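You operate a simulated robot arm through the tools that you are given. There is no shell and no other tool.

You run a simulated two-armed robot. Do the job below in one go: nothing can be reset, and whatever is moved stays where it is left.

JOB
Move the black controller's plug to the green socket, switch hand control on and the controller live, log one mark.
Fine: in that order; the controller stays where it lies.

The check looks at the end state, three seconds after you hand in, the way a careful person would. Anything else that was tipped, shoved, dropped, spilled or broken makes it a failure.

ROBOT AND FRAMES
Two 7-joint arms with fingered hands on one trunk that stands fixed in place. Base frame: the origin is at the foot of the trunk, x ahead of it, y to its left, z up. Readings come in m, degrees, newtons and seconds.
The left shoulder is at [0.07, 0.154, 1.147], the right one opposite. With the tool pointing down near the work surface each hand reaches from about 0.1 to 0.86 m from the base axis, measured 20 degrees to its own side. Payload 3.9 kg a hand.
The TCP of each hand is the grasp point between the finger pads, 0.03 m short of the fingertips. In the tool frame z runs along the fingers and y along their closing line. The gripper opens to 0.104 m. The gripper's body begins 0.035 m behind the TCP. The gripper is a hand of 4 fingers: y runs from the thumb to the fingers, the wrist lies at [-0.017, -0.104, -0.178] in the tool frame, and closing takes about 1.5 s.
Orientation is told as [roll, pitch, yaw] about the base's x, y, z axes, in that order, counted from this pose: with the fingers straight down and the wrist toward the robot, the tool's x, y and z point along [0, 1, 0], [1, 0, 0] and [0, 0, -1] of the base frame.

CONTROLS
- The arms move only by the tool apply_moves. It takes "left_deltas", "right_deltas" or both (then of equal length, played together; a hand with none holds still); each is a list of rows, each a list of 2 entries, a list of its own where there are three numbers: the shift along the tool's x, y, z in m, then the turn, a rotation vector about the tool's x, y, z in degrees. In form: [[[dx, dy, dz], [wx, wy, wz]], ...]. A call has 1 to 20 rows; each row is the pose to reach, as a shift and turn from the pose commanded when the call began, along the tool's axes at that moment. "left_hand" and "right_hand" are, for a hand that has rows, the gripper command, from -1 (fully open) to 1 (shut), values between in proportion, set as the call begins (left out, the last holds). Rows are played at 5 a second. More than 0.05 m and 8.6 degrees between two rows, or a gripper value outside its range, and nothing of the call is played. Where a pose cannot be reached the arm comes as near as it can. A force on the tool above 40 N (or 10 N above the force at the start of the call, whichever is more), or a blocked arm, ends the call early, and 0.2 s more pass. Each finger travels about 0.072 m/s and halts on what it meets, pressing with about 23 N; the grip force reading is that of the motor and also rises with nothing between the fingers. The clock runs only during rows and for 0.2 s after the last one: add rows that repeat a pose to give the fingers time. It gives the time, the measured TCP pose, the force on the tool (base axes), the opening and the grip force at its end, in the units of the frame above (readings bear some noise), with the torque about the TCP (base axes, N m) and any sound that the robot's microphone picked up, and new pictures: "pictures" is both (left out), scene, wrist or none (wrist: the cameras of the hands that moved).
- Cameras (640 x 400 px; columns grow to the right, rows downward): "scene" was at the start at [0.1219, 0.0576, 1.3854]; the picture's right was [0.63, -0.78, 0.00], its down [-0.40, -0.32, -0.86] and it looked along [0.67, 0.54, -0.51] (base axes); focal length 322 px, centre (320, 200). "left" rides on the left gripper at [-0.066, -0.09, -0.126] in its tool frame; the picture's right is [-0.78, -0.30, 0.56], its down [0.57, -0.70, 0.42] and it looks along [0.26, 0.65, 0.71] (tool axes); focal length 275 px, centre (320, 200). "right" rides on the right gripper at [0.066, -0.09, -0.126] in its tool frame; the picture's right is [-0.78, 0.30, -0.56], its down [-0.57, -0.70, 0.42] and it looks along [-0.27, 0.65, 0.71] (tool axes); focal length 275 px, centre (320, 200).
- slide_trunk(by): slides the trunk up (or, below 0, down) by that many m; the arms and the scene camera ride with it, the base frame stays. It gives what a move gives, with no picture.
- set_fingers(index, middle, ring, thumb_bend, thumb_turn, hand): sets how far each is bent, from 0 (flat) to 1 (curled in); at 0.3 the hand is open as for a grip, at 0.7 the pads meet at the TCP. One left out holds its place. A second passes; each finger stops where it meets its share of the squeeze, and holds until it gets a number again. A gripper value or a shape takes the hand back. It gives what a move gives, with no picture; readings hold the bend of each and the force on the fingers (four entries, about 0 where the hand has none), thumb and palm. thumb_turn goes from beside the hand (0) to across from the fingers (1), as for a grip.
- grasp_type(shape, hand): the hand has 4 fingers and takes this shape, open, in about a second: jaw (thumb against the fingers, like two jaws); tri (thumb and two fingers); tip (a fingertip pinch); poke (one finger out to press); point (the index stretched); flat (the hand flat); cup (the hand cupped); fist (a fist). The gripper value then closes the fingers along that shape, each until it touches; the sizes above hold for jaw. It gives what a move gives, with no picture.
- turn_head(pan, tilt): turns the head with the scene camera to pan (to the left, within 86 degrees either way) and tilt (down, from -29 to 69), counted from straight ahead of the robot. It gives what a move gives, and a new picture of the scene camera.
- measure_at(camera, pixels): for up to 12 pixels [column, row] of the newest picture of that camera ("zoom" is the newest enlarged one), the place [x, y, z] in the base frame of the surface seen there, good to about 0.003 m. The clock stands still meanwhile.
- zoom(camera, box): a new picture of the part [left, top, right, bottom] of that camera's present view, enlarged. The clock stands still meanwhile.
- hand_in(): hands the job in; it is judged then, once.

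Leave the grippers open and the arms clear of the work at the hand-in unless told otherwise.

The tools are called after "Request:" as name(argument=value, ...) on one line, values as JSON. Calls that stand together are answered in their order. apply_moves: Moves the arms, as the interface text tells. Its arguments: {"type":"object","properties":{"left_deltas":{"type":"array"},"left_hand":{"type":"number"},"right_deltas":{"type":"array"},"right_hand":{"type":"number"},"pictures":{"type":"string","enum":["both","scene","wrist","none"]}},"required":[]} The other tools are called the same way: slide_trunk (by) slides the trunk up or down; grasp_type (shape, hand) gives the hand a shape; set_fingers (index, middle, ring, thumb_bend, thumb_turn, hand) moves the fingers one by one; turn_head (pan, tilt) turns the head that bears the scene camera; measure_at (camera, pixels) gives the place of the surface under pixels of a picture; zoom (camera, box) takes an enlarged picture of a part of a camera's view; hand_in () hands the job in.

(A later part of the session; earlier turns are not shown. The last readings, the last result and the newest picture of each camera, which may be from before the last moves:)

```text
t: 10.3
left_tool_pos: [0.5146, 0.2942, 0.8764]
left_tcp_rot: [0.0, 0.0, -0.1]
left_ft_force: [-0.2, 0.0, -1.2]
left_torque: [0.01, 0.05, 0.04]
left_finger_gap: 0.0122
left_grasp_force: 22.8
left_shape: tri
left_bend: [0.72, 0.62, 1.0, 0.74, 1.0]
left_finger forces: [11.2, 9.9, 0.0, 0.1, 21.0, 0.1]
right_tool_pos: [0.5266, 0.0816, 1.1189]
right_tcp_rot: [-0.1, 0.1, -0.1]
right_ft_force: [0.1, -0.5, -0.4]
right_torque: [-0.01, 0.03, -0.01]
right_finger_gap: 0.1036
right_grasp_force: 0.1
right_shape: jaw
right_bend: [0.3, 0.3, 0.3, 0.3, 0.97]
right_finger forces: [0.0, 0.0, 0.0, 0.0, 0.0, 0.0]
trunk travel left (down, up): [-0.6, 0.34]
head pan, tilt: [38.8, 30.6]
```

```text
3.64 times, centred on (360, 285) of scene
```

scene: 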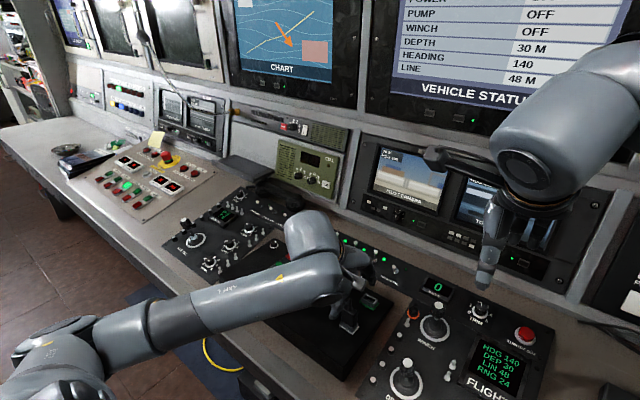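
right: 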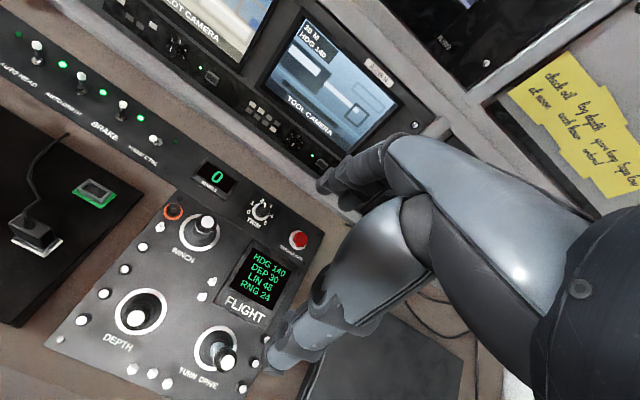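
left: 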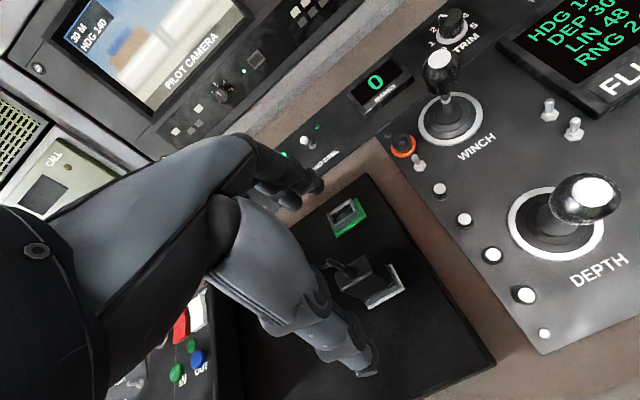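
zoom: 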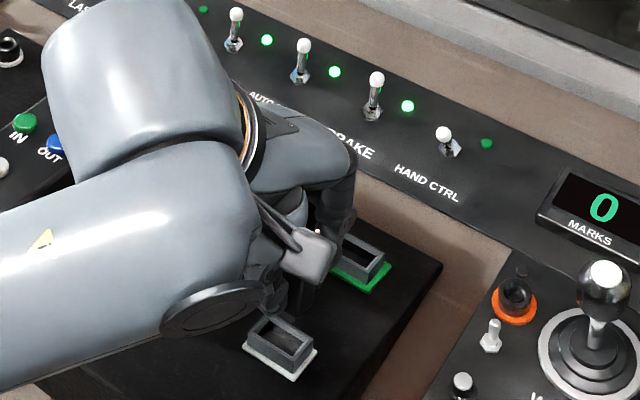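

The plug is out and held, and the empty white socket is visible. I'll measure both sockets from the same view to get the exact offset.

Request:
zoom(camera="left", box=[340, 170, 430, 310])

Request:
zoom(camera="scene", box=[360, 285, 400, 340])

```text
2.86 times, centred on (385, 240) of left
```

zoom: 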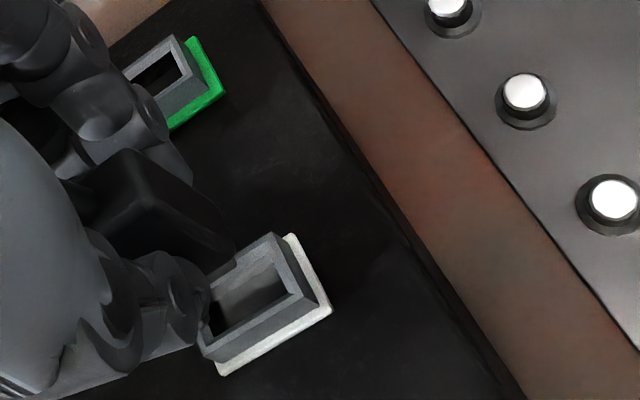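

```text
7.27 times, centred on (380, 312) of scene
```

zoom: 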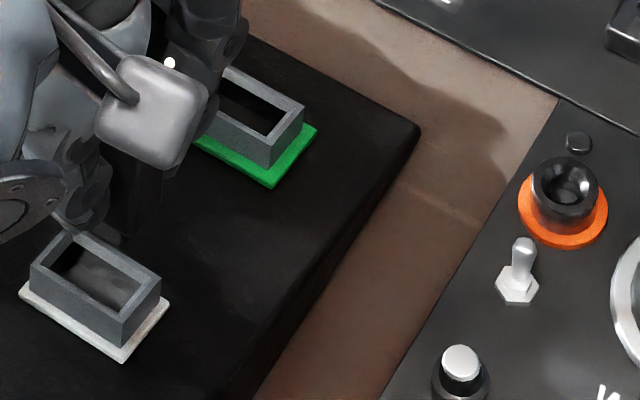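

Request:
measure_at(camera="zoom", pixels=[[123, 320], [158, 281], [123, 357], [163, 303], [122, 308], [151, 278], [272, 142], [301, 106], [271, 183], [312, 128], [270, 131], [295, 103]])

Request:
measure_at(camera="zoom", pixels=[[123, 345], [272, 168], [80, 318], [228, 142], [100, 305], [250, 128], [140, 300], [287, 122], [70, 287], [33, 268], [145, 335], [295, 155]])

```text
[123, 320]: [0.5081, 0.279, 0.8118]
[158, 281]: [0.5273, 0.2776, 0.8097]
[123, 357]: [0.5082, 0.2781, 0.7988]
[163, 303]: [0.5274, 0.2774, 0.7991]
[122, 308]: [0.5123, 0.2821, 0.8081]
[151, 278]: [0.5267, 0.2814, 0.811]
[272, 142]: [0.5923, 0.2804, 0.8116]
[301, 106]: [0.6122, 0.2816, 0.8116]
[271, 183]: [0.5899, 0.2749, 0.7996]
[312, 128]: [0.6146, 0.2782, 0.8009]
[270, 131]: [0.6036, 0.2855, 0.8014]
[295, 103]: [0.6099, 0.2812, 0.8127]
```

```text
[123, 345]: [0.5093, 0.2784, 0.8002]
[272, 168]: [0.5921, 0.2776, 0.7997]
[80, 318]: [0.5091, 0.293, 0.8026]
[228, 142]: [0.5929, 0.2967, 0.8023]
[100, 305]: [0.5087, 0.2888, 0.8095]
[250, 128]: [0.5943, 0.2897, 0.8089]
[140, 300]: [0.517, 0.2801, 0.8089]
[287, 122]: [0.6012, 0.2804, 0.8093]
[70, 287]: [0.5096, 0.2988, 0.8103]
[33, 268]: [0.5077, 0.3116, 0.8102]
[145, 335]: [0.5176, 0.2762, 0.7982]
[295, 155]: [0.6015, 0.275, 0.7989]
```

The offset comes out at 0.083–0.084 m along x and about 0 in y. I'll take tighter zooms of each socket to settle the last millimetre.

Request:
zoom(camera="scene", box=[334, 308, 374, 333])

Request:
zoom(camera="scene", box=[354, 288, 394, 313])

```text
16.00 times, centred on (354, 320) of scene
```

zoom: 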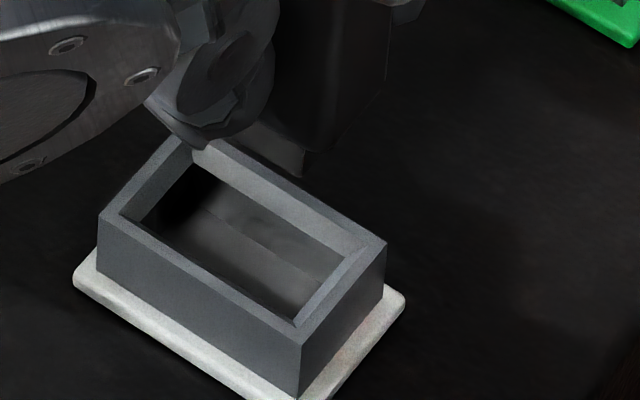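

```text
16.00 times, centred on (374, 300) of scene
```

zoom: 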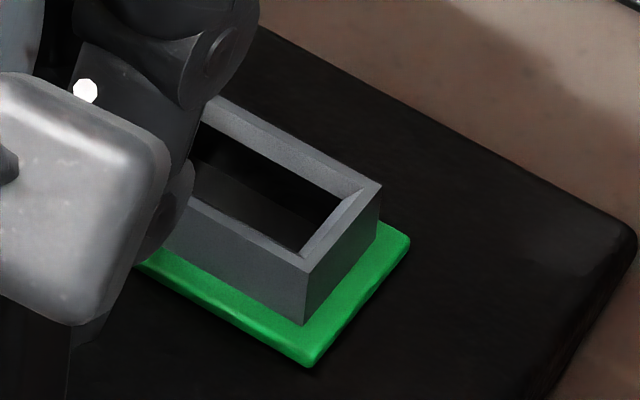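

Computed from matching rim corners, the offset is 0.0830 m in x and about 0.0003 m in y. The plug bottom is about 2 cm above the rims, so I'll carry it 83 mm straight toward +x, slowly, and look.

Request:
apply_moves(left_deltas=[[[0.0, 0.012, 0], [0, 0, 0]], [[0.0, 0.024, 0], [0, 0, 0]], [[0.0, 0.036, 0], [0, 0, 0]], [[0.0, 0.048, 0], [0, 0, 0]], [[0.0, 0.06, 0], [0, 0, 0]], [[0.0002, 0.072, 0], [0, 0, 0]], [[0.0003, 0.083, 0], [0, 0, 0]], [[0.0003, 0.083, 0], [0, 0, 0]], [[0.0003, 0.083, 0], [0, 0, 0]]])

Request:
zoom(camera="right", box=[20, 100, 148, 250])

Request:
zoom(camera="left", box=[310, 170, 450, 310])

Request:
zoom(camera="scene", box=[330, 240, 410, 320])

```text
t: 12.3
left_tool_pos: [0.5986, 0.2933, 0.8757]
left_tcp_rot: [0.0, 0.0, -0.1]
left_ft_force: [0.3, -0.3, 0.3]
left_torque: [0.01, -0.01, 0.04]
left_finger_gap: 0.012
left_grasp_force: 22.9
left_shape: tri
left_bend: [0.72, 0.62, 1.0, 0.74, 1.0]
left_finger forces: [11.1, 10.0, 0.1, 0.0, 20.8, 0.0]
right_tool_pos: [0.5269, 0.081, 1.1198]
right_tcp_rot: [0.0, 0.0, 0.0]
right_ft_force: [-1.2, -0.1, -0.5]
right_torque: [0.02, 0.02, 0.02]
right_finger_gap: 0.1038
right_grasp_force: 0.0
right_shape: jaw
right_bend: [0.3, 0.3, 0.3, 0.3, 0.97]
right_finger forces: [0.0, 0.0, 0.1, 0.1, 0.1, 0.1]
trunk travel left (down, up): [-0.6, 0.34]
head pan, tilt: [38.8, 30.6]
```

scene: 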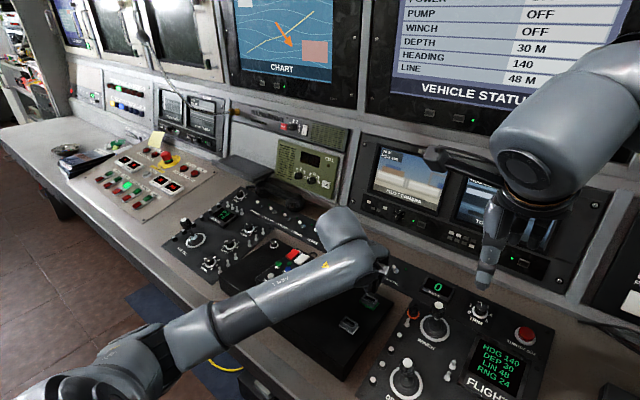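
left: 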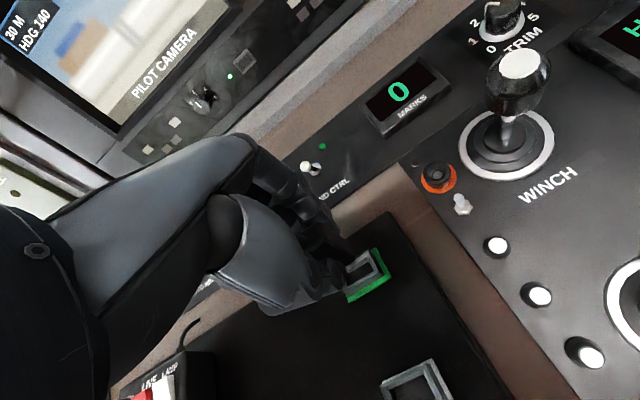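

```text
2.67 times, centred on (84, 175) of right
```

zoom: 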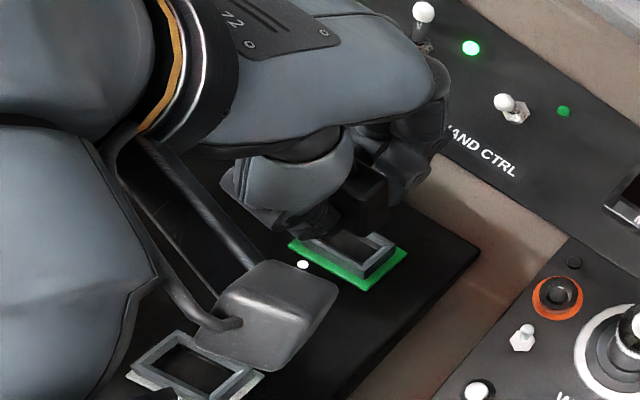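

```text
2.86 times, centred on (380, 240) of left
```

zoom: 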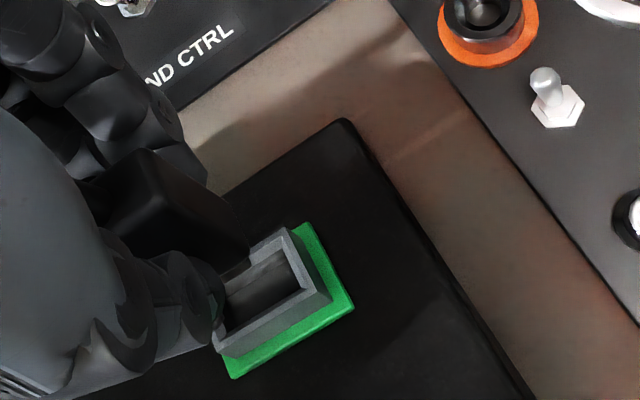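

```text
5.00 times, centred on (370, 280) of scene
```

zoom: 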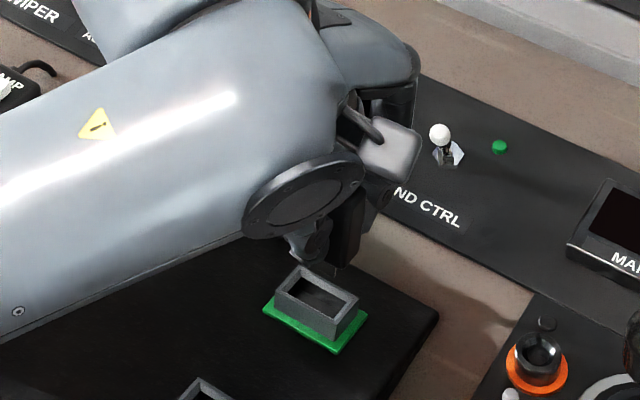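

The plug is over the green socket. I'll zoom tightly from both cameras to check lateral alignment before lowering.

Request:
zoom(camera="scene", box=[346, 275, 394, 305])

Request:
zoom(camera="left", box=[330, 220, 410, 310])

Request:
zoom(camera="right", box=[70, 165, 150, 215])

```text
13.33 times, centred on (370, 290) of scene
```

zoom: 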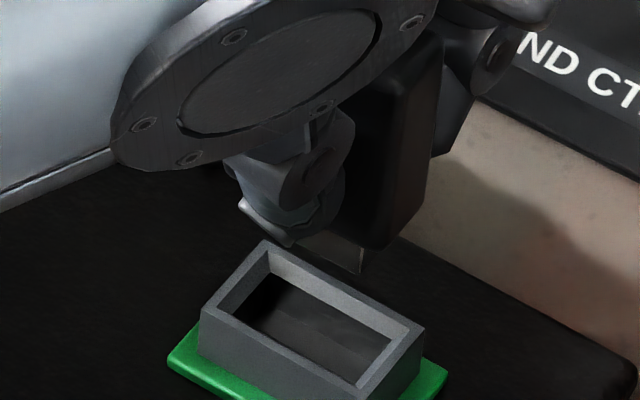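

```text
4.44 times, centred on (370, 265) of left
```

zoom: 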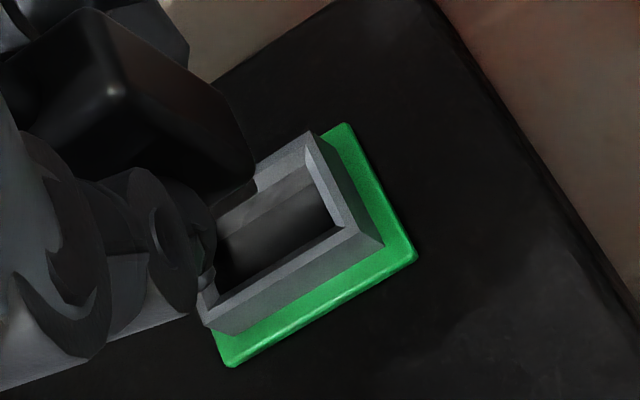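

```text
8.00 times, centred on (110, 190) of right
```

zoom: 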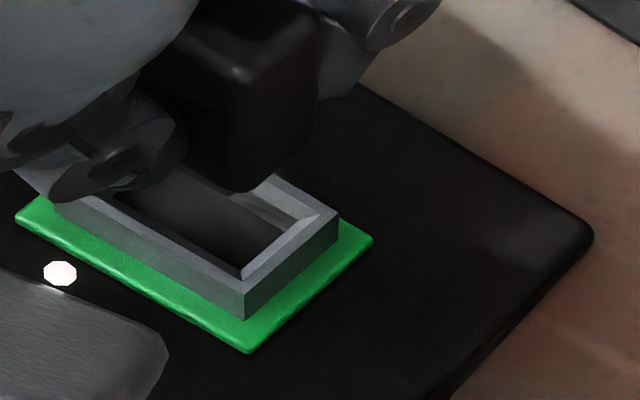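

The tongue under the plug body lines up: computed shift between the views is 0.0827/0.0004 m against the 0.083 wanted. I'll lower 20 mm slowly and read the force.

Request:
apply_moves(left_deltas=[[[0, 0, 0.004], [0, 0, 0]], [[0, 0, 0.008], [0, 0, 0]], [[0, 0, 0.012], [0, 0, 0]], [[0, 0, 0.015], [0, 0, 0]], [[0, 0, 0.018], [0, 0, 0]], [[0, 0, 0.018], [0, 0, 0]]], pictures="none")

Request:
zoom(camera="scene", box=[346, 275, 394, 305])

Request:
zoom(camera="left", box=[330, 200, 410, 290])

Request:
zoom(camera="right", box=[70, 165, 150, 215])

```text
t: 13.7
left_tool_pos: [0.5973, 0.2942, 0.8576]
left_tcp_rot: [0.1, 0.0, 0.0]
left_ft_force: [-0.1, 0.6, -0.9]
left_torque: [0.02, -0.01, -0.03]
left_finger_gap: 0.0123
left_grasp_force: 23.0
left_shape: tri
left_bend: [0.72, 0.62, 1.0, 0.74, 1.0]
left_finger forces: [11.1, 9.9, 0.0, 0.0, 20.8, 0.1]
right_tool_pos: [0.5272, 0.0809, 1.1196]
right_tcp_rot: [0.0, 0.0, 0.1]
right_ft_force: [-0.4, 0.9, 0.9]
right_torque: [-0.01, -0.04, -0.01]
right_finger_gap: 0.1036
right_grasp_force: 0.0
right_shape: jaw
right_bend: [0.3, 0.3, 0.3, 0.3, 0.97]
right_finger forces: [0.0, 0.0, 0.0, 0.1, 0.1, 0.1]
trunk travel left (down, up): [-0.6, 0.34]
head pan, tilt: [38.8, 30.6]
```

```text
13.33 times, centred on (370, 290) of scene
```

zoom: 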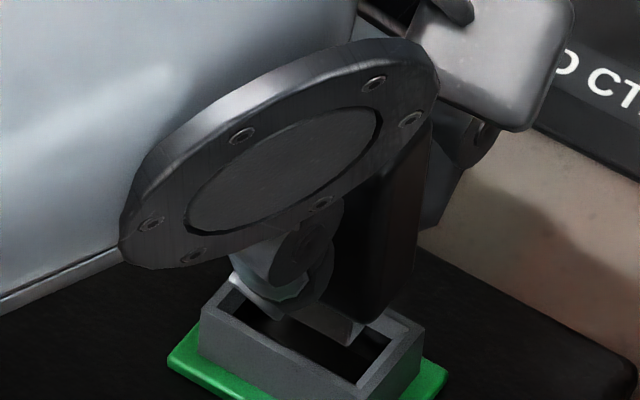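

```text
4.44 times, centred on (370, 245) of left
```

zoom: 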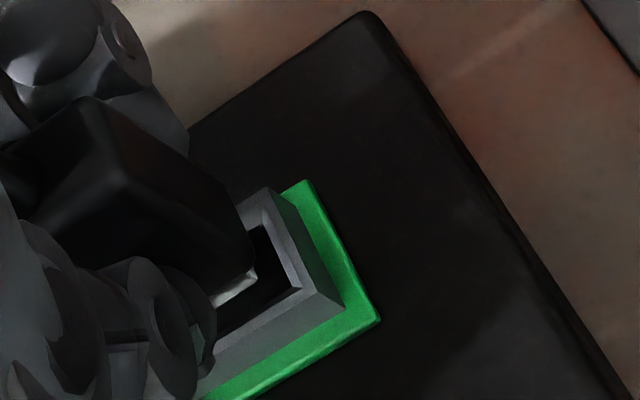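

```text
8.00 times, centred on (110, 190) of right
```

zoom: 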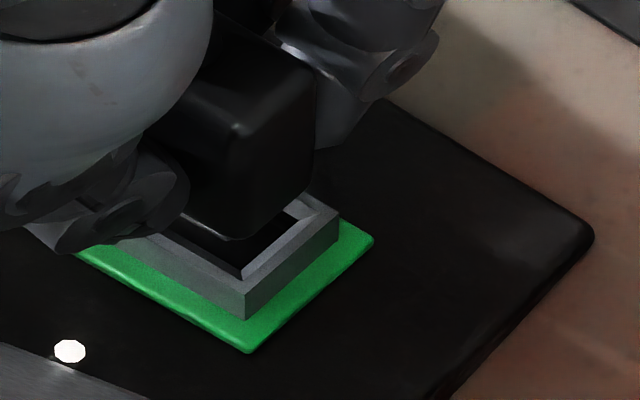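

The tongue is right at the opening with no contact force. I'll lower the remaining 12 mm in 2 mm steps.

Request:
apply_moves(left_deltas=[[[0, 0, 0.002], [0, 0, 0]], [[0, 0, 0.004], [0, 0, 0]], [[0, 0, 0.006], [0, 0, 0]], [[0, 0, 0.008], [0, 0, 0]], [[0, 0, 0.01], [0, 0, 0]], [[0, 0, 0.0115], [0, 0, 0]], [[0, 0, 0.0115], [0, 0, 0]]], pictures="none")

Request:
zoom(camera="scene", box=[346, 275, 394, 305])

Request:
zoom(camera="left", box=[330, 180, 410, 270])

Request:
zoom(camera="right", box=[70, 165, 150, 215])

```text
t: 15.3
left_tool_pos: [0.5984, 0.2942, 0.8466]
left_tcp_rot: [0.0, 0.0, 0.0]
left_ft_force: [-0.7, 0.4, -0.3]
left_torque: [-0.03, -0.01, -0.01]
left_finger_gap: 0.0125
left_grasp_force: 23.0
left_shape: tri
left_bend: [0.72, 0.62, 1.0, 0.74, 1.0]
left_finger forces: [11.1, 9.9, 0.0, 0.1, 20.9, 0.1]
right_tool_pos: [0.5274, 0.0818, 1.1178]
right_tcp_rot: [0.1, 0.0, -0.1]
right_ft_force: [-0.6, 0.4, -0.3]
right_torque: [-0.01, 0.05, -0.03]
right_finger_gap: 0.1035
right_grasp_force: 0.1
right_shape: jaw
right_bend: [0.3, 0.3, 0.3, 0.3, 0.97]
right_finger forces: [0.0, 0.0, 0.0, 0.0, 0.0, 0.1]
trunk travel left (down, up): [-0.6, 0.34]
head pan, tilt: [38.8, 30.6]
```

```text
13.33 times, centred on (370, 290) of scene
```

zoom: 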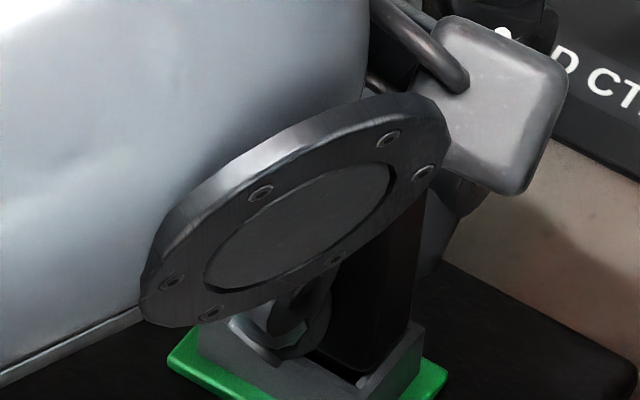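

```text
4.44 times, centred on (370, 225) of left
```

zoom: 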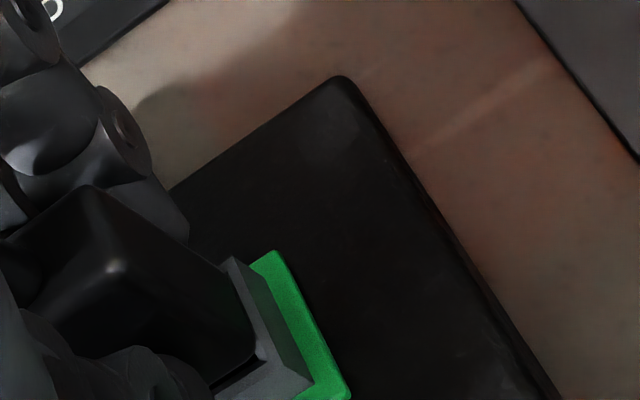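

```text
8.00 times, centred on (110, 190) of right
```

zoom: 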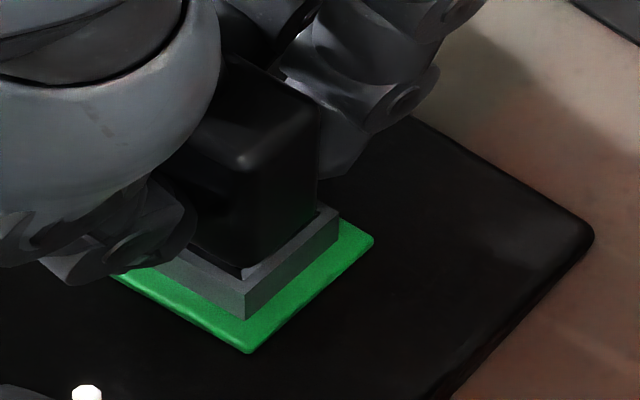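

The plug body has entered the rim at the same height it had in the white socket, and there's no side force. I'll press down 1.5 mm more in small steps to seat it.

Request:
apply_moves(left_deltas=[[[0, 0, 0.0005], [0, 0, 0]], [[0, 0, 0.001], [0, 0, 0]], [[0, 0, 0.0015], [0, 0, 0]], [[0, 0, 0.0015], [0, 0, 0]]], pictures="none")

Request:
zoom(camera="right", box=[70, 165, 150, 215])

```text
t: 16.3
left_tool_pos: [0.5982, 0.2943, 0.846]
left_tcp_rot: [0.0, -0.2, 0.1]
left_ft_force: [1.6, 1.1, 5.9]
left_torque: [0.0, -0.05, 0.03]
left_finger_gap: 0.0124
left_grasp_force: 23.5
left_shape: tri
left_bend: [0.72, 0.62, 1.0, 0.74, 1.0]
left_finger forces: [12.0, 11.1, 0.0, 0.0, 21.8, 0.0]
right_tool_pos: [0.5254, 0.0802, 1.1191]
right_tcp_rot: [0.0, -0.1, 0.0]
right_ft_force: [0.1, 0.9, -0.2]
right_torque: [-0.01, 0.02, 0.01]
right_finger_gap: 0.1036
right_grasp_force: 0.0
right_shape: jaw
right_bend: [0.3, 0.3, 0.3, 0.3, 0.97]
right_finger forces: [0.0, 0.0, 0.0, 0.0, 0.1, 0.0]
trunk travel left (down, up): [-0.6, 0.34]
head pan, tilt: [38.8, 30.6]
```

```text
8.00 times, centred on (110, 190) of right
```

zoom: 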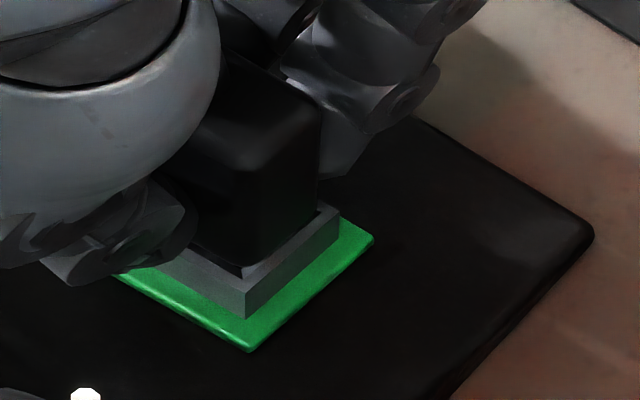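

The bottom contact reads 5.9 N up at the same TCP height (0.846) as in the white socket, so it's seated. I'll press another 1.5 mm to be sure, then ease back.

Request:
apply_moves(left_deltas=[[[0, 0, 0.0008], [0, 0, 0]], [[0, 0, 0.0015], [0, 0, 0]], [[0, 0, 0.0015], [0, 0, 0]]], pictures="none")

Request:
apply_moves(left_deltas=[[[0, 0, -0.0015], [0, 0, 0]], [[0, 0, -0.0025], [0, 0, 0]], [[0, 0, -0.0025], [0, 0, 0]]], pictures="none")

Request:
zoom(camera="right", box=[70, 165, 150, 215])

```text
t: 17.1
left_tool_pos: [0.5981, 0.2948, 0.8458]
left_tcp_rot: [0.0, 0.0, 0.0]
left_ft_force: [0.0, 1.0, 6.1]
left_torque: [0.07, -0.03, 0.02]
left_finger_gap: 0.0125
left_grasp_force: 22.9
left_shape: tri
left_bend: [0.72, 0.62, 1.0, 0.74, 1.0]
left_finger forces: [11.6, 10.9, 0.0, 0.1, 22.3, 0.0]
right_tool_pos: [0.526, 0.0817, 1.1201]
right_tcp_rot: [0.0, 0.1, 0.1]
right_ft_force: [0.4, -0.1, -0.2]
right_torque: [-0.04, -0.01, -0.02]
right_finger_gap: 0.1037
right_grasp_force: 0.1
right_shape: jaw
right_bend: [0.3, 0.3, 0.3, 0.3, 0.97]
right_finger forces: [0.0, 0.1, 0.1, 0.0, 0.0, 0.1]
trunk travel left (down, up): [-0.6, 0.34]
head pan, tilt: [38.8, 30.6]
```

```text
t: 17.9
left_tool_pos: [0.599, 0.2939, 0.8451]
left_tcp_rot: [0.0, 0.2, 0.0]
left_ft_force: [-0.5, -0.3, -3.7]
left_torque: [-0.02, 0.02, -0.04]
left_finger_gap: 0.0126
left_grasp_force: 23.1
left_shape: tri
left_bend: [0.72, 0.62, 1.0, 0.74, 1.0]
left_finger forces: [10.8, 10.1, 0.1, 0.0, 21.5, 0.0]
right_tool_pos: [0.527, 0.0816, 1.1177]
right_tcp_rot: [0.0, -0.1, 0.0]
right_ft_force: [0.7, 0.1, 0.1]
right_torque: [-0.01, 0.01, 0.03]
right_finger_gap: 0.1039
right_grasp_force: 0.0
right_shape: jaw
right_bend: [0.3, 0.3, 0.3, 0.3, 0.97]
right_finger forces: [0.0, 0.0, 0.0, 0.0, 0.0, 0.0]
trunk travel left (down, up): [-0.6, 0.34]
head pan, tilt: [38.8, 30.6]
```

```text
8.00 times, centred on (110, 190) of right
```

zoom: 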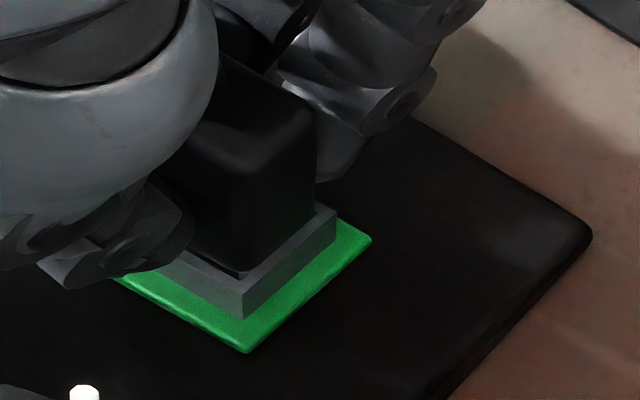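

Easing back 2.5 mm gives -3.7 N, so the socket now holds the plug. I'll lower about 1 mm to take out the tension and then open the fingers.

Request:
apply_moves(left_deltas=[[[0, 0, 0.001], [0, 0, 0]], [[0, 0, 0.001], [0, 0, 0]]], pictures="none")

```text
t: 18.5
left_tool_pos: [0.5993, 0.2936, 0.8448]
left_tcp_rot: [0.0, 0.0, 0.0]
left_ft_force: [-0.9, -2.0, -3.3]
left_torque: [-0.02, 0.03, -0.04]
left_finger_gap: 0.0125
left_grasp_force: 23.1
left_shape: tri
left_bend: [0.72, 0.62, 1.0, 0.74, 1.0]
left_finger forces: [10.7, 9.8, 0.0, 0.0, 21.6, 0.0]
right_tool_pos: [0.5264, 0.0812, 1.1198]
right_tcp_rot: [-0.1, 0.0, 0.0]
right_ft_force: [-0.1, 0.9, -0.9]
right_torque: [0.01, -0.03, 0.03]
right_finger_gap: 0.104
right_grasp_force: 0.0
right_shape: jaw
right_bend: [0.3, 0.3, 0.3, 0.3, 0.97]
right_finger forces: [0.0, 0.0, 0.1, 0.0, 0.0, 0.0]
trunk travel left (down, up): [-0.6, 0.34]
head pan, tilt: [38.8, 30.6]
```

The residual is small. I'll open the fingers part way (gap ≈ 0.05), holding position.

Request:
apply_moves(left_deltas=[[[0, 0, 0.0005], [0, 0, 0]], [[0, 0, 0.0005], [0, 0, 0]], [[0, 0, 0.0005], [0, 0, 0]], [[0, 0, 0.0005], [0, 0, 0]], [[0, 0, 0.0005], [0, 0, 0]]], left_hand=-0.3, pictures="none")

Request:
zoom(camera="right", box=[60, 130, 156, 220])

Request:
zoom(camera="left", box=[310, 170, 450, 310])

```text
t: 19.7
left_tool_pos: [0.5981, 0.2956, 0.8441]
left_tcp_rot: [0.0, 0.0, 0.0]
left_ft_force: [-0.6, -0.3, 0.0]
left_torque: [0.02, -0.03, 0.01]
left_finger_gap: 0.0673
left_grasp_force: 0.1
left_shape: tri
left_bend: [0.73, 0.39, 0.99, 0.6, 0.99]
left_finger forces: [0.0, 0.0, 0.1, 0.1, 0.0, 0.0]
right_tool_pos: [0.5268, 0.0816, 1.1187]
right_tcp_rot: [0.0, 0.0, 0.0]
right_ft_force: [0.7, -0.4, -0.4]
right_torque: [0.02, -0.02, -0.02]
right_finger_gap: 0.1036
right_grasp_force: 0.0
right_shape: jaw
right_bend: [0.3, 0.3, 0.3, 0.3, 0.97]
right_finger forces: [0.0, 0.1, 0.0, 0.0, 0.0, 0.1]
trunk travel left (down, up): [-0.6, 0.34]
head pan, tilt: [38.8, 30.6]
```

```text
4.44 times, centred on (108, 175) of right
```

zoom: 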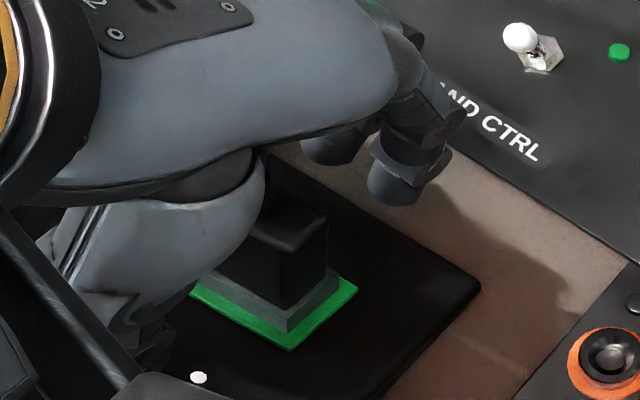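

```text
2.86 times, centred on (380, 240) of left
```

zoom: 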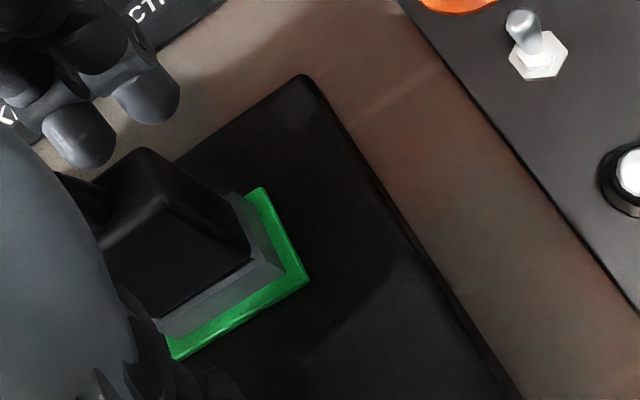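

The plug stands in the green socket with the fingers open and no force. I'll raise the hand straight up 0.1 m and confirm that nothing follows.

Request:
apply_moves(left_deltas=[[[0, 0, -0.01], [0, 0, 0]], [[0, 0, -0.025], [0, 0, 0]], [[0, 0, -0.045], [0, 0, 0]], [[0, 0, -0.07], [0, 0, 0]], [[0, 0, -0.1], [0, 0, 0]], [[0, 0, -0.13], [0, 0, 0]], [[0, 0, -0.13], [0, 0, 0]]])

Request:
zoom(camera="right", box=[0, 60, 176, 220])

Request:
zoom(camera="left", box=[310, 170, 450, 310])

```text
t: 21.3
left_tool_pos: [0.5982, 0.2935, 0.9756]
left_tcp_rot: [0.0, 0.0, 0.0]
left_ft_force: [-0.3, -0.5, 0.5]
left_torque: [0.03, 0.01, 0.02]
left_finger_gap: 0.0672
left_grasp_force: 0.1
left_shape: tri
left_bend: [0.73, 0.39, 0.99, 0.6, 0.99]
left_finger forces: [0.1, 0.0, 0.0, 0.1, 0.1, 0.1]
right_tool_pos: [0.5273, 0.0816, 1.118]
right_tcp_rot: [0.0, 0.0, 0.0]
right_ft_force: [0.2, -0.6, 0.2]
right_torque: [0.0, 0.01, 0.01]
right_finger_gap: 0.1038
right_grasp_force: 0.1
right_shape: jaw
right_bend: [0.3, 0.3, 0.3, 0.3, 0.97]
right_finger forces: [0.0, 0.1, 0.0, 0.0, 0.0, 0.1]
trunk travel left (down, up): [-0.6, 0.34]
head pan, tilt: [38.8, 30.6]
```

scene: 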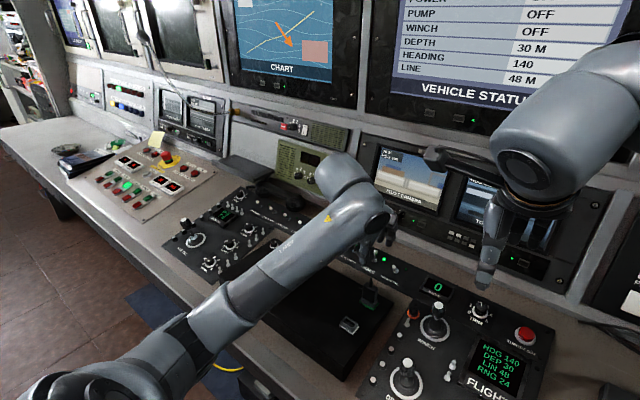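
left: 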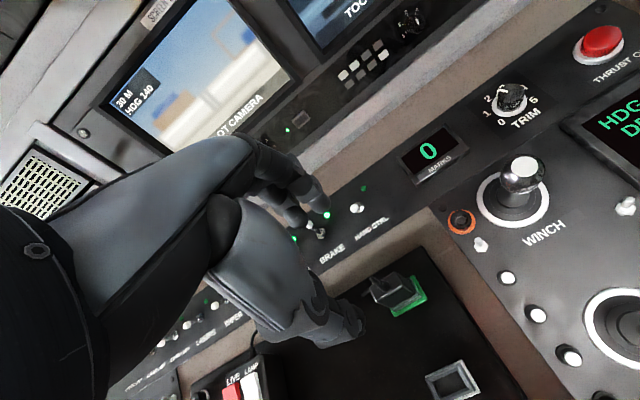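

```text
2.50 times, centred on (88, 140) of right
```

zoom: 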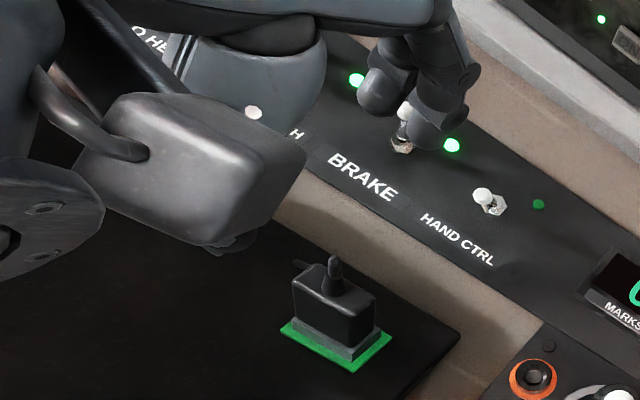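

```text
2.86 times, centred on (380, 240) of left
```

zoom: 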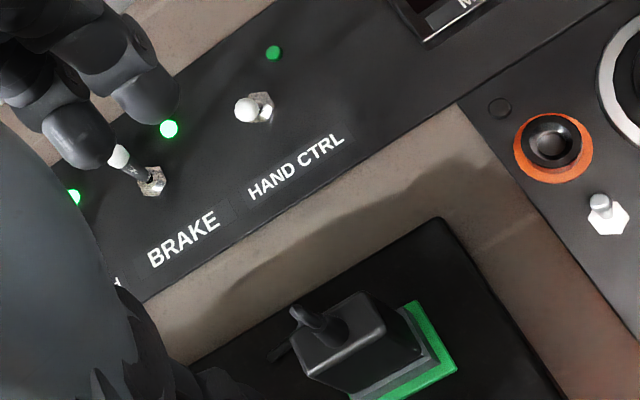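

The plug is seated in green and stays put. Next is the HAND CTRL toggle. I'll raise the hand a little more and shape it to "poke", then study the finger geometry and the toggle's surroundings.

Request:
apply_moves(left_deltas=[[[0, -0.02, -0.03], [0, 0, 0]], [[0, -0.04, -0.06], [0, 0, 0]], [[0, -0.04, -0.06], [0, 0, 0]]], pictures="none")

Request:
grasp_type(hand="left", shape="poke")

Request:
zoom(camera="scene", box=[310, 140, 470, 300])

Request:
zoom(camera="right", box=[0, 0, 240, 200])

Request:
zoom(camera="left", box=[160, 100, 480, 300])

```text
t: 22.1
left_tool_pos: [0.5603, 0.2931, 1.0333]
left_tcp_rot: [0.0, 0.0, 0.0]
left_ft_force: [0.0, 0.0, -0.2]
left_torque: [0.0, -0.02, 0.01]
left_finger_gap: 0.0673
left_grasp_force: 0.2
left_shape: tri
left_bend: [0.73, 0.39, 0.99, 0.6, 0.99]
left_finger forces: [0.0, 0.1, 0.0, 0.0, 0.1, 0.0]
right_tool_pos: [0.5277, 0.083, 1.1174]
right_tcp_rot: [0.0, 0.0, 0.0]
right_ft_force: [-0.1, 0.7, 0.8]
right_torque: [0.0, -0.02, 0.0]
right_finger_gap: 0.1037
right_grasp_force: 0.0
right_shape: jaw
right_bend: [0.3, 0.3, 0.3, 0.3, 0.97]
right_finger forces: [0.0, 0.1, 0.1, 0.0, 0.1, 0.0]
trunk travel left (down, up): [-0.6, 0.34]
head pan, tilt: [38.8, 30.6]
```

```text
t: 23.0
left_tool_pos: [0.56, 0.2925, 1.0353]
left_tcp_rot: [0.0, 0.1, 0.0]
left_ft_force: [0.2, 0.2, -0.6]
left_torque: [-0.04, 0.06, -0.01]
left_finger_gap: 0.0004
left_grasp_force: 0.0
left_shape: poke
left_bend: [0.7, 0.7, 0.99, 1.0, 1.0]
left_finger forces: [0.0, 0.0, 0.0, 0.0, 0.0, 0.1]
right_tool_pos: [0.5266, 0.0814, 1.1183]
right_tcp_rot: [0.0, 0.0, -0.1]
right_ft_force: [0.6, 0.6, 0.3]
right_torque: [0.01, -0.03, -0.01]
right_finger_gap: 0.1036
right_grasp_force: 0.0
right_shape: jaw
right_bend: [0.3, 0.3, 0.3, 0.3, 0.97]
right_finger forces: [0.0, 0.0, 0.0, 0.0, 0.1, 0.1]
trunk travel left (down, up): [-0.6, 0.34]
head pan, tilt: [38.8, 30.6]
```

```text
2.50 times, centred on (390, 220) of scene
```

zoom: 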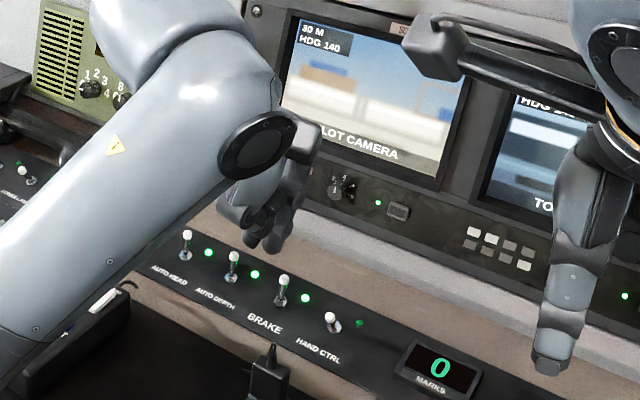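

```text
2.00 times, centred on (120, 100) of right
```

zoom: 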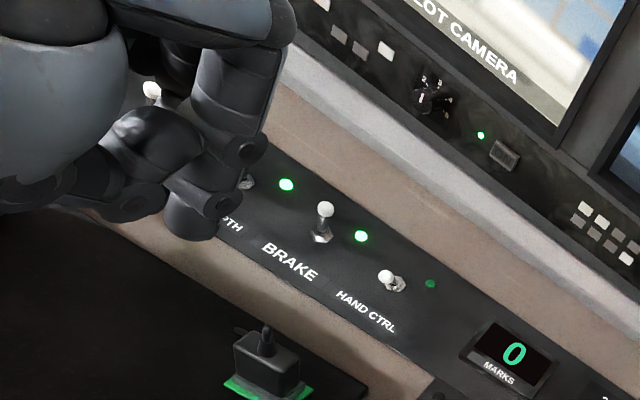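

```text
2.00 times, centred on (320, 200) of left
```

zoom: 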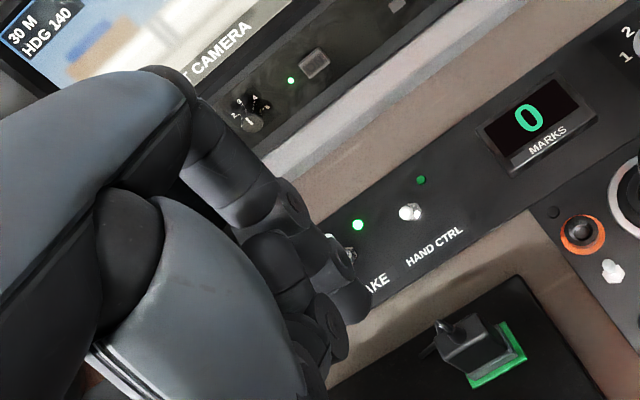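

Poke bends index and middle to 0.7, so I need to see which tips stick out. I'll zoom and measure.

Request:
zoom(camera="right", box=[30, 30, 158, 130])

Request:
zoom(camera="scene", box=[350, 170, 414, 250])

Request:
zoom(camera="left", box=[250, 180, 378, 300])

```text
4.00 times, centred on (94, 80) of right
```

zoom: 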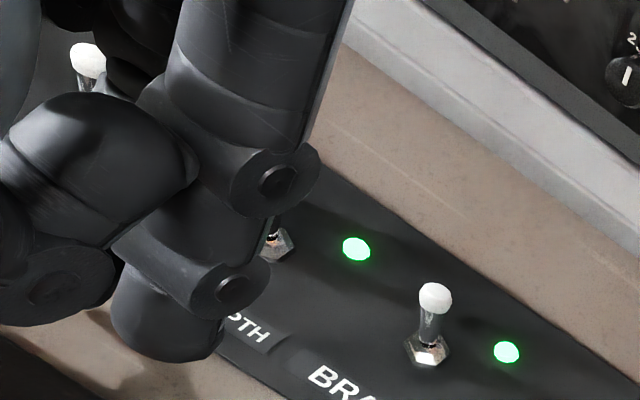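

```text
5.00 times, centred on (382, 210) of scene
```

zoom: 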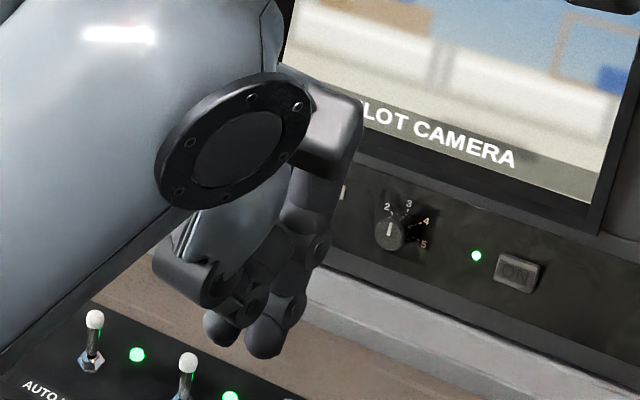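

```text
3.33 times, centred on (314, 240) of left
```

zoom: 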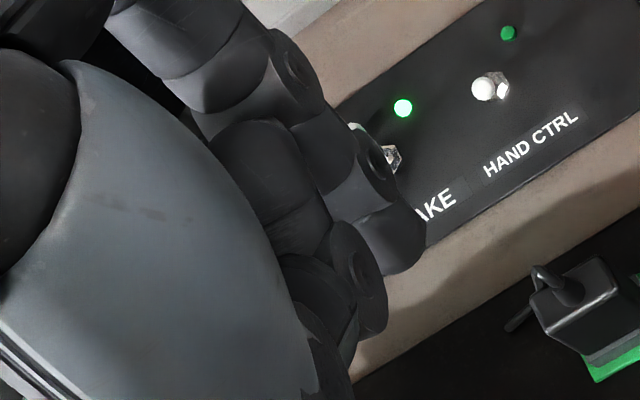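

Request:
measure_at(camera="zoom", pixels=[[400, 260], [395, 230], [380, 170], [370, 300], [340, 260], [295, 65], [345, 340], [412, 225]])

Request:
measure_at(camera="scene", pixels=[[394, 268], [397, 271], [379, 262], [400, 258], [410, 255], [420, 250], [425, 240], [395, 245], [440, 255], [400, 235], [405, 215], [430, 225]])

```text
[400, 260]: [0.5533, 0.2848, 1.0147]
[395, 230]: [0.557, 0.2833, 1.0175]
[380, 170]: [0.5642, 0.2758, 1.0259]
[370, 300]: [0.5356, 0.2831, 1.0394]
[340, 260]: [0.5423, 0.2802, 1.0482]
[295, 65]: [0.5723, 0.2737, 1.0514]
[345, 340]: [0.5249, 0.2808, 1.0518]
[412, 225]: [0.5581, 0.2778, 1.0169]
```

```text
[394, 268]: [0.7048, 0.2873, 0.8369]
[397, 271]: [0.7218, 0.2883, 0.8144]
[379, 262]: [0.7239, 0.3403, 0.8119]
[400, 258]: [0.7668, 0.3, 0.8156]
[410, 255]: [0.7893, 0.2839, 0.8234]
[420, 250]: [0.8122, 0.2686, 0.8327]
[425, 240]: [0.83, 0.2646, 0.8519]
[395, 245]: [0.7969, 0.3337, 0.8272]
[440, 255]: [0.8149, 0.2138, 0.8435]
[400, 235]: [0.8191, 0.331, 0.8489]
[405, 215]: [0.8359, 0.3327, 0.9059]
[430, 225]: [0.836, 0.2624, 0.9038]
```

Index tip sits at about TCP + (-0.006, -0.010, -0.028). The monitor face is at x ≈ 0.83, so there's room. I'll zoom on HAND CTRL and BRAKE to measure lever tips and bases, and so learn the throw.

Request:
zoom(camera="scene", box=[364, 240, 428, 280])

Request:
zoom(camera="right", box=[130, 90, 226, 150])

```text
10.00 times, centred on (396, 260) of scene
```

zoom: 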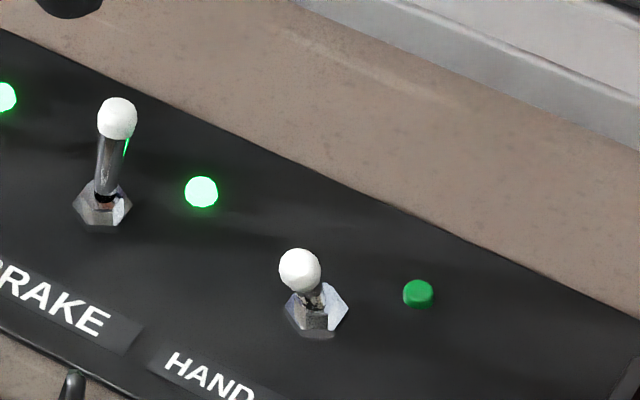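

```text
6.67 times, centred on (178, 120) of right
```

zoom: 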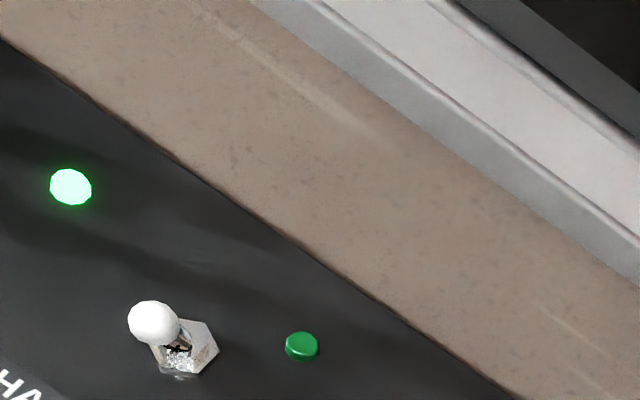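

Request:
zoom(camera="scene", box=[364, 240, 428, 280])

Request:
measure_at(camera="zoom", pixels=[[117, 118], [107, 160], [103, 215], [299, 270], [312, 300], [318, 325], [201, 192], [418, 293], [230, 250], [150, 270], [400, 230], [450, 380]])

```text
10.00 times, centred on (396, 260) of scene
```

zoom: 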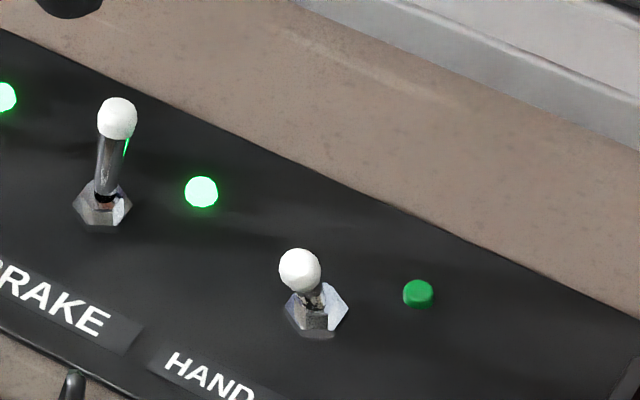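

```text
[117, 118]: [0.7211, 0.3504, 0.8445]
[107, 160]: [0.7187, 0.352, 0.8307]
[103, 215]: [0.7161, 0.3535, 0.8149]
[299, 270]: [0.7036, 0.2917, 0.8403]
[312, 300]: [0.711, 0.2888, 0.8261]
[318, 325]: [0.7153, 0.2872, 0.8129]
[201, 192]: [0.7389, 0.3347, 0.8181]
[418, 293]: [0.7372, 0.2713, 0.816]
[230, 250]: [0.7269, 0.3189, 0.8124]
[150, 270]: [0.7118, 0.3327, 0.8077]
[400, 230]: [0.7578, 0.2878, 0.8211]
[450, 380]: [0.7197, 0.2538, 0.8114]
```

BRAKE (on) has its ball at x ≈ 0.721 and HAND CTRL (off) at x ≈ 0.704, y ≈ 0.290, z ≈ 0.840, so the throw is about 18 mm toward +x. BRAKE is 6 cm away at y 0.351. To leave only the index out I'll curl the middle finger fully.

Request:
set_fingers(hand="left", middle=1, ring=1, index=0.65)

Request:
zoom(camera="scene", box=[350, 170, 414, 250])

Request:
zoom(camera="right", box=[30, 30, 158, 130])

```text
t: 24.0
left_tool_pos: [0.56, 0.2931, 1.0343]
left_tcp_rot: [0.1, -0.1, 0.0]
left_ft_force: [-0.3, 0.7, 0.6]
left_torque: [0.02, -0.05, -0.01]
left_finger_gap: 0.0342
left_grasp_force: 0.1
left_shape: fingers
left_bend: [0.65, 1.0, 1.0, 1.0, 1.0]
left_finger forces: [0.0, 0.0, 0.0, 0.0, 0.0, 0.0]
right_tool_pos: [0.5273, 0.0812, 1.1186]
right_tcp_rot: [0.1, -0.1, 0.1]
right_ft_force: [-0.6, -1.1, 0.2]
right_torque: [-0.02, 0.03, 0.0]
right_finger_gap: 0.1037
right_grasp_force: 0.1
right_shape: jaw
right_bend: [0.3, 0.3, 0.3, 0.3, 0.97]
right_finger forces: [0.0, 0.0, 0.0, 0.0, 0.0, 0.0]
trunk travel left (down, up): [-0.6, 0.34]
head pan, tilt: [38.8, 30.6]
```

```text
5.00 times, centred on (382, 210) of scene
```

zoom: 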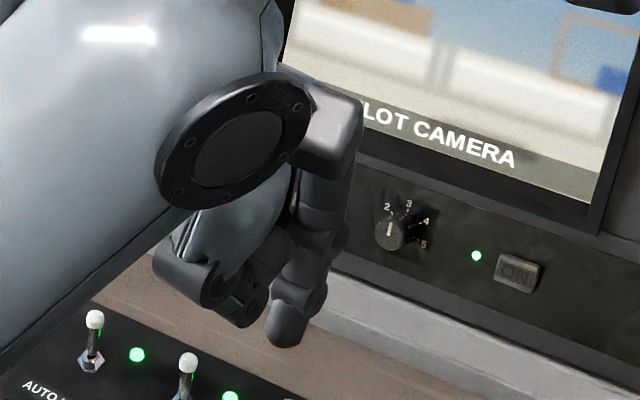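

```text
4.00 times, centred on (94, 80) of right
```

zoom: 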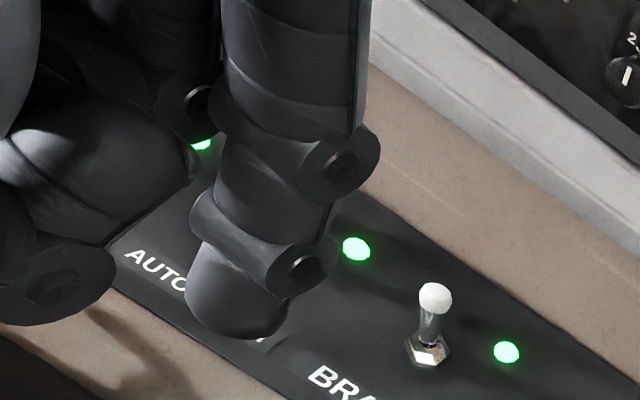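

Only the index is out now. I'll measure its tip and joints.

Request:
measure_at(camera="zoom", pixels=[[240, 332], [283, 315], [250, 300], [305, 265], [340, 167], [320, 210], [200, 310], [60, 290], [265, 335], [290, 300]])

```text
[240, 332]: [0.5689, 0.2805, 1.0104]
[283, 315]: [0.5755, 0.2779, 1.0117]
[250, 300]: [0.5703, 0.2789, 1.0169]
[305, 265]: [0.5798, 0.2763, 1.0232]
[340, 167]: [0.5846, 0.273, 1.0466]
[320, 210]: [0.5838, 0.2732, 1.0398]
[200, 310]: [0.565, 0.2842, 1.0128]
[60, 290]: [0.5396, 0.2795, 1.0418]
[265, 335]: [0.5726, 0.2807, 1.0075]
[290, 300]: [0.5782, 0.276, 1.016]
```

Index dorsal face is at about TCP + 0.020 x near the tip, and the tip bottom is 0.028 below the TCP. Before going in, I'll measure how low the thumb base hangs (toward -x) and where the plug's cable top is.

Request:
zoom(camera="scene", box=[340, 180, 420, 310])

Request:
zoom(camera="right", box=[0, 20, 160, 220])

```text
3.08 times, centred on (380, 245) of scene
```

zoom: 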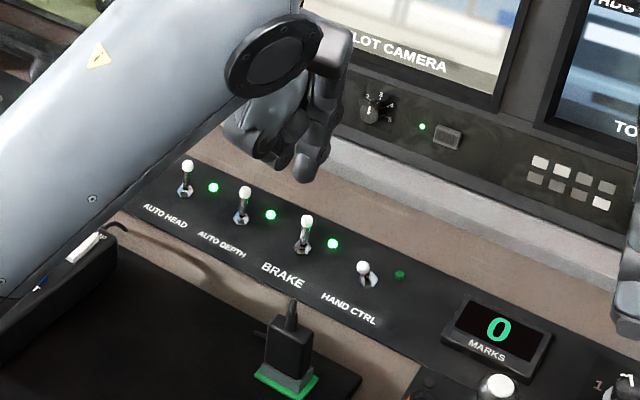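

```text
2.00 times, centred on (80, 120) of right
```

zoom: 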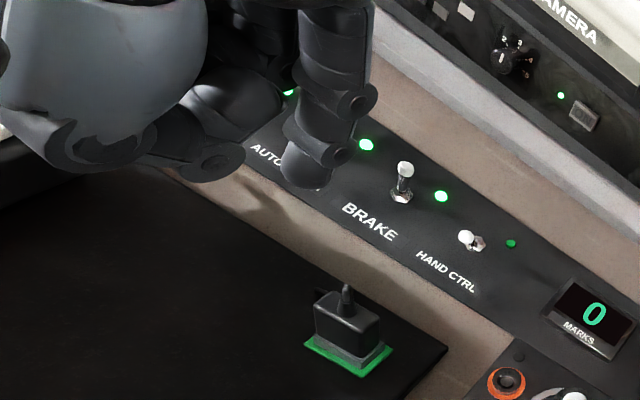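

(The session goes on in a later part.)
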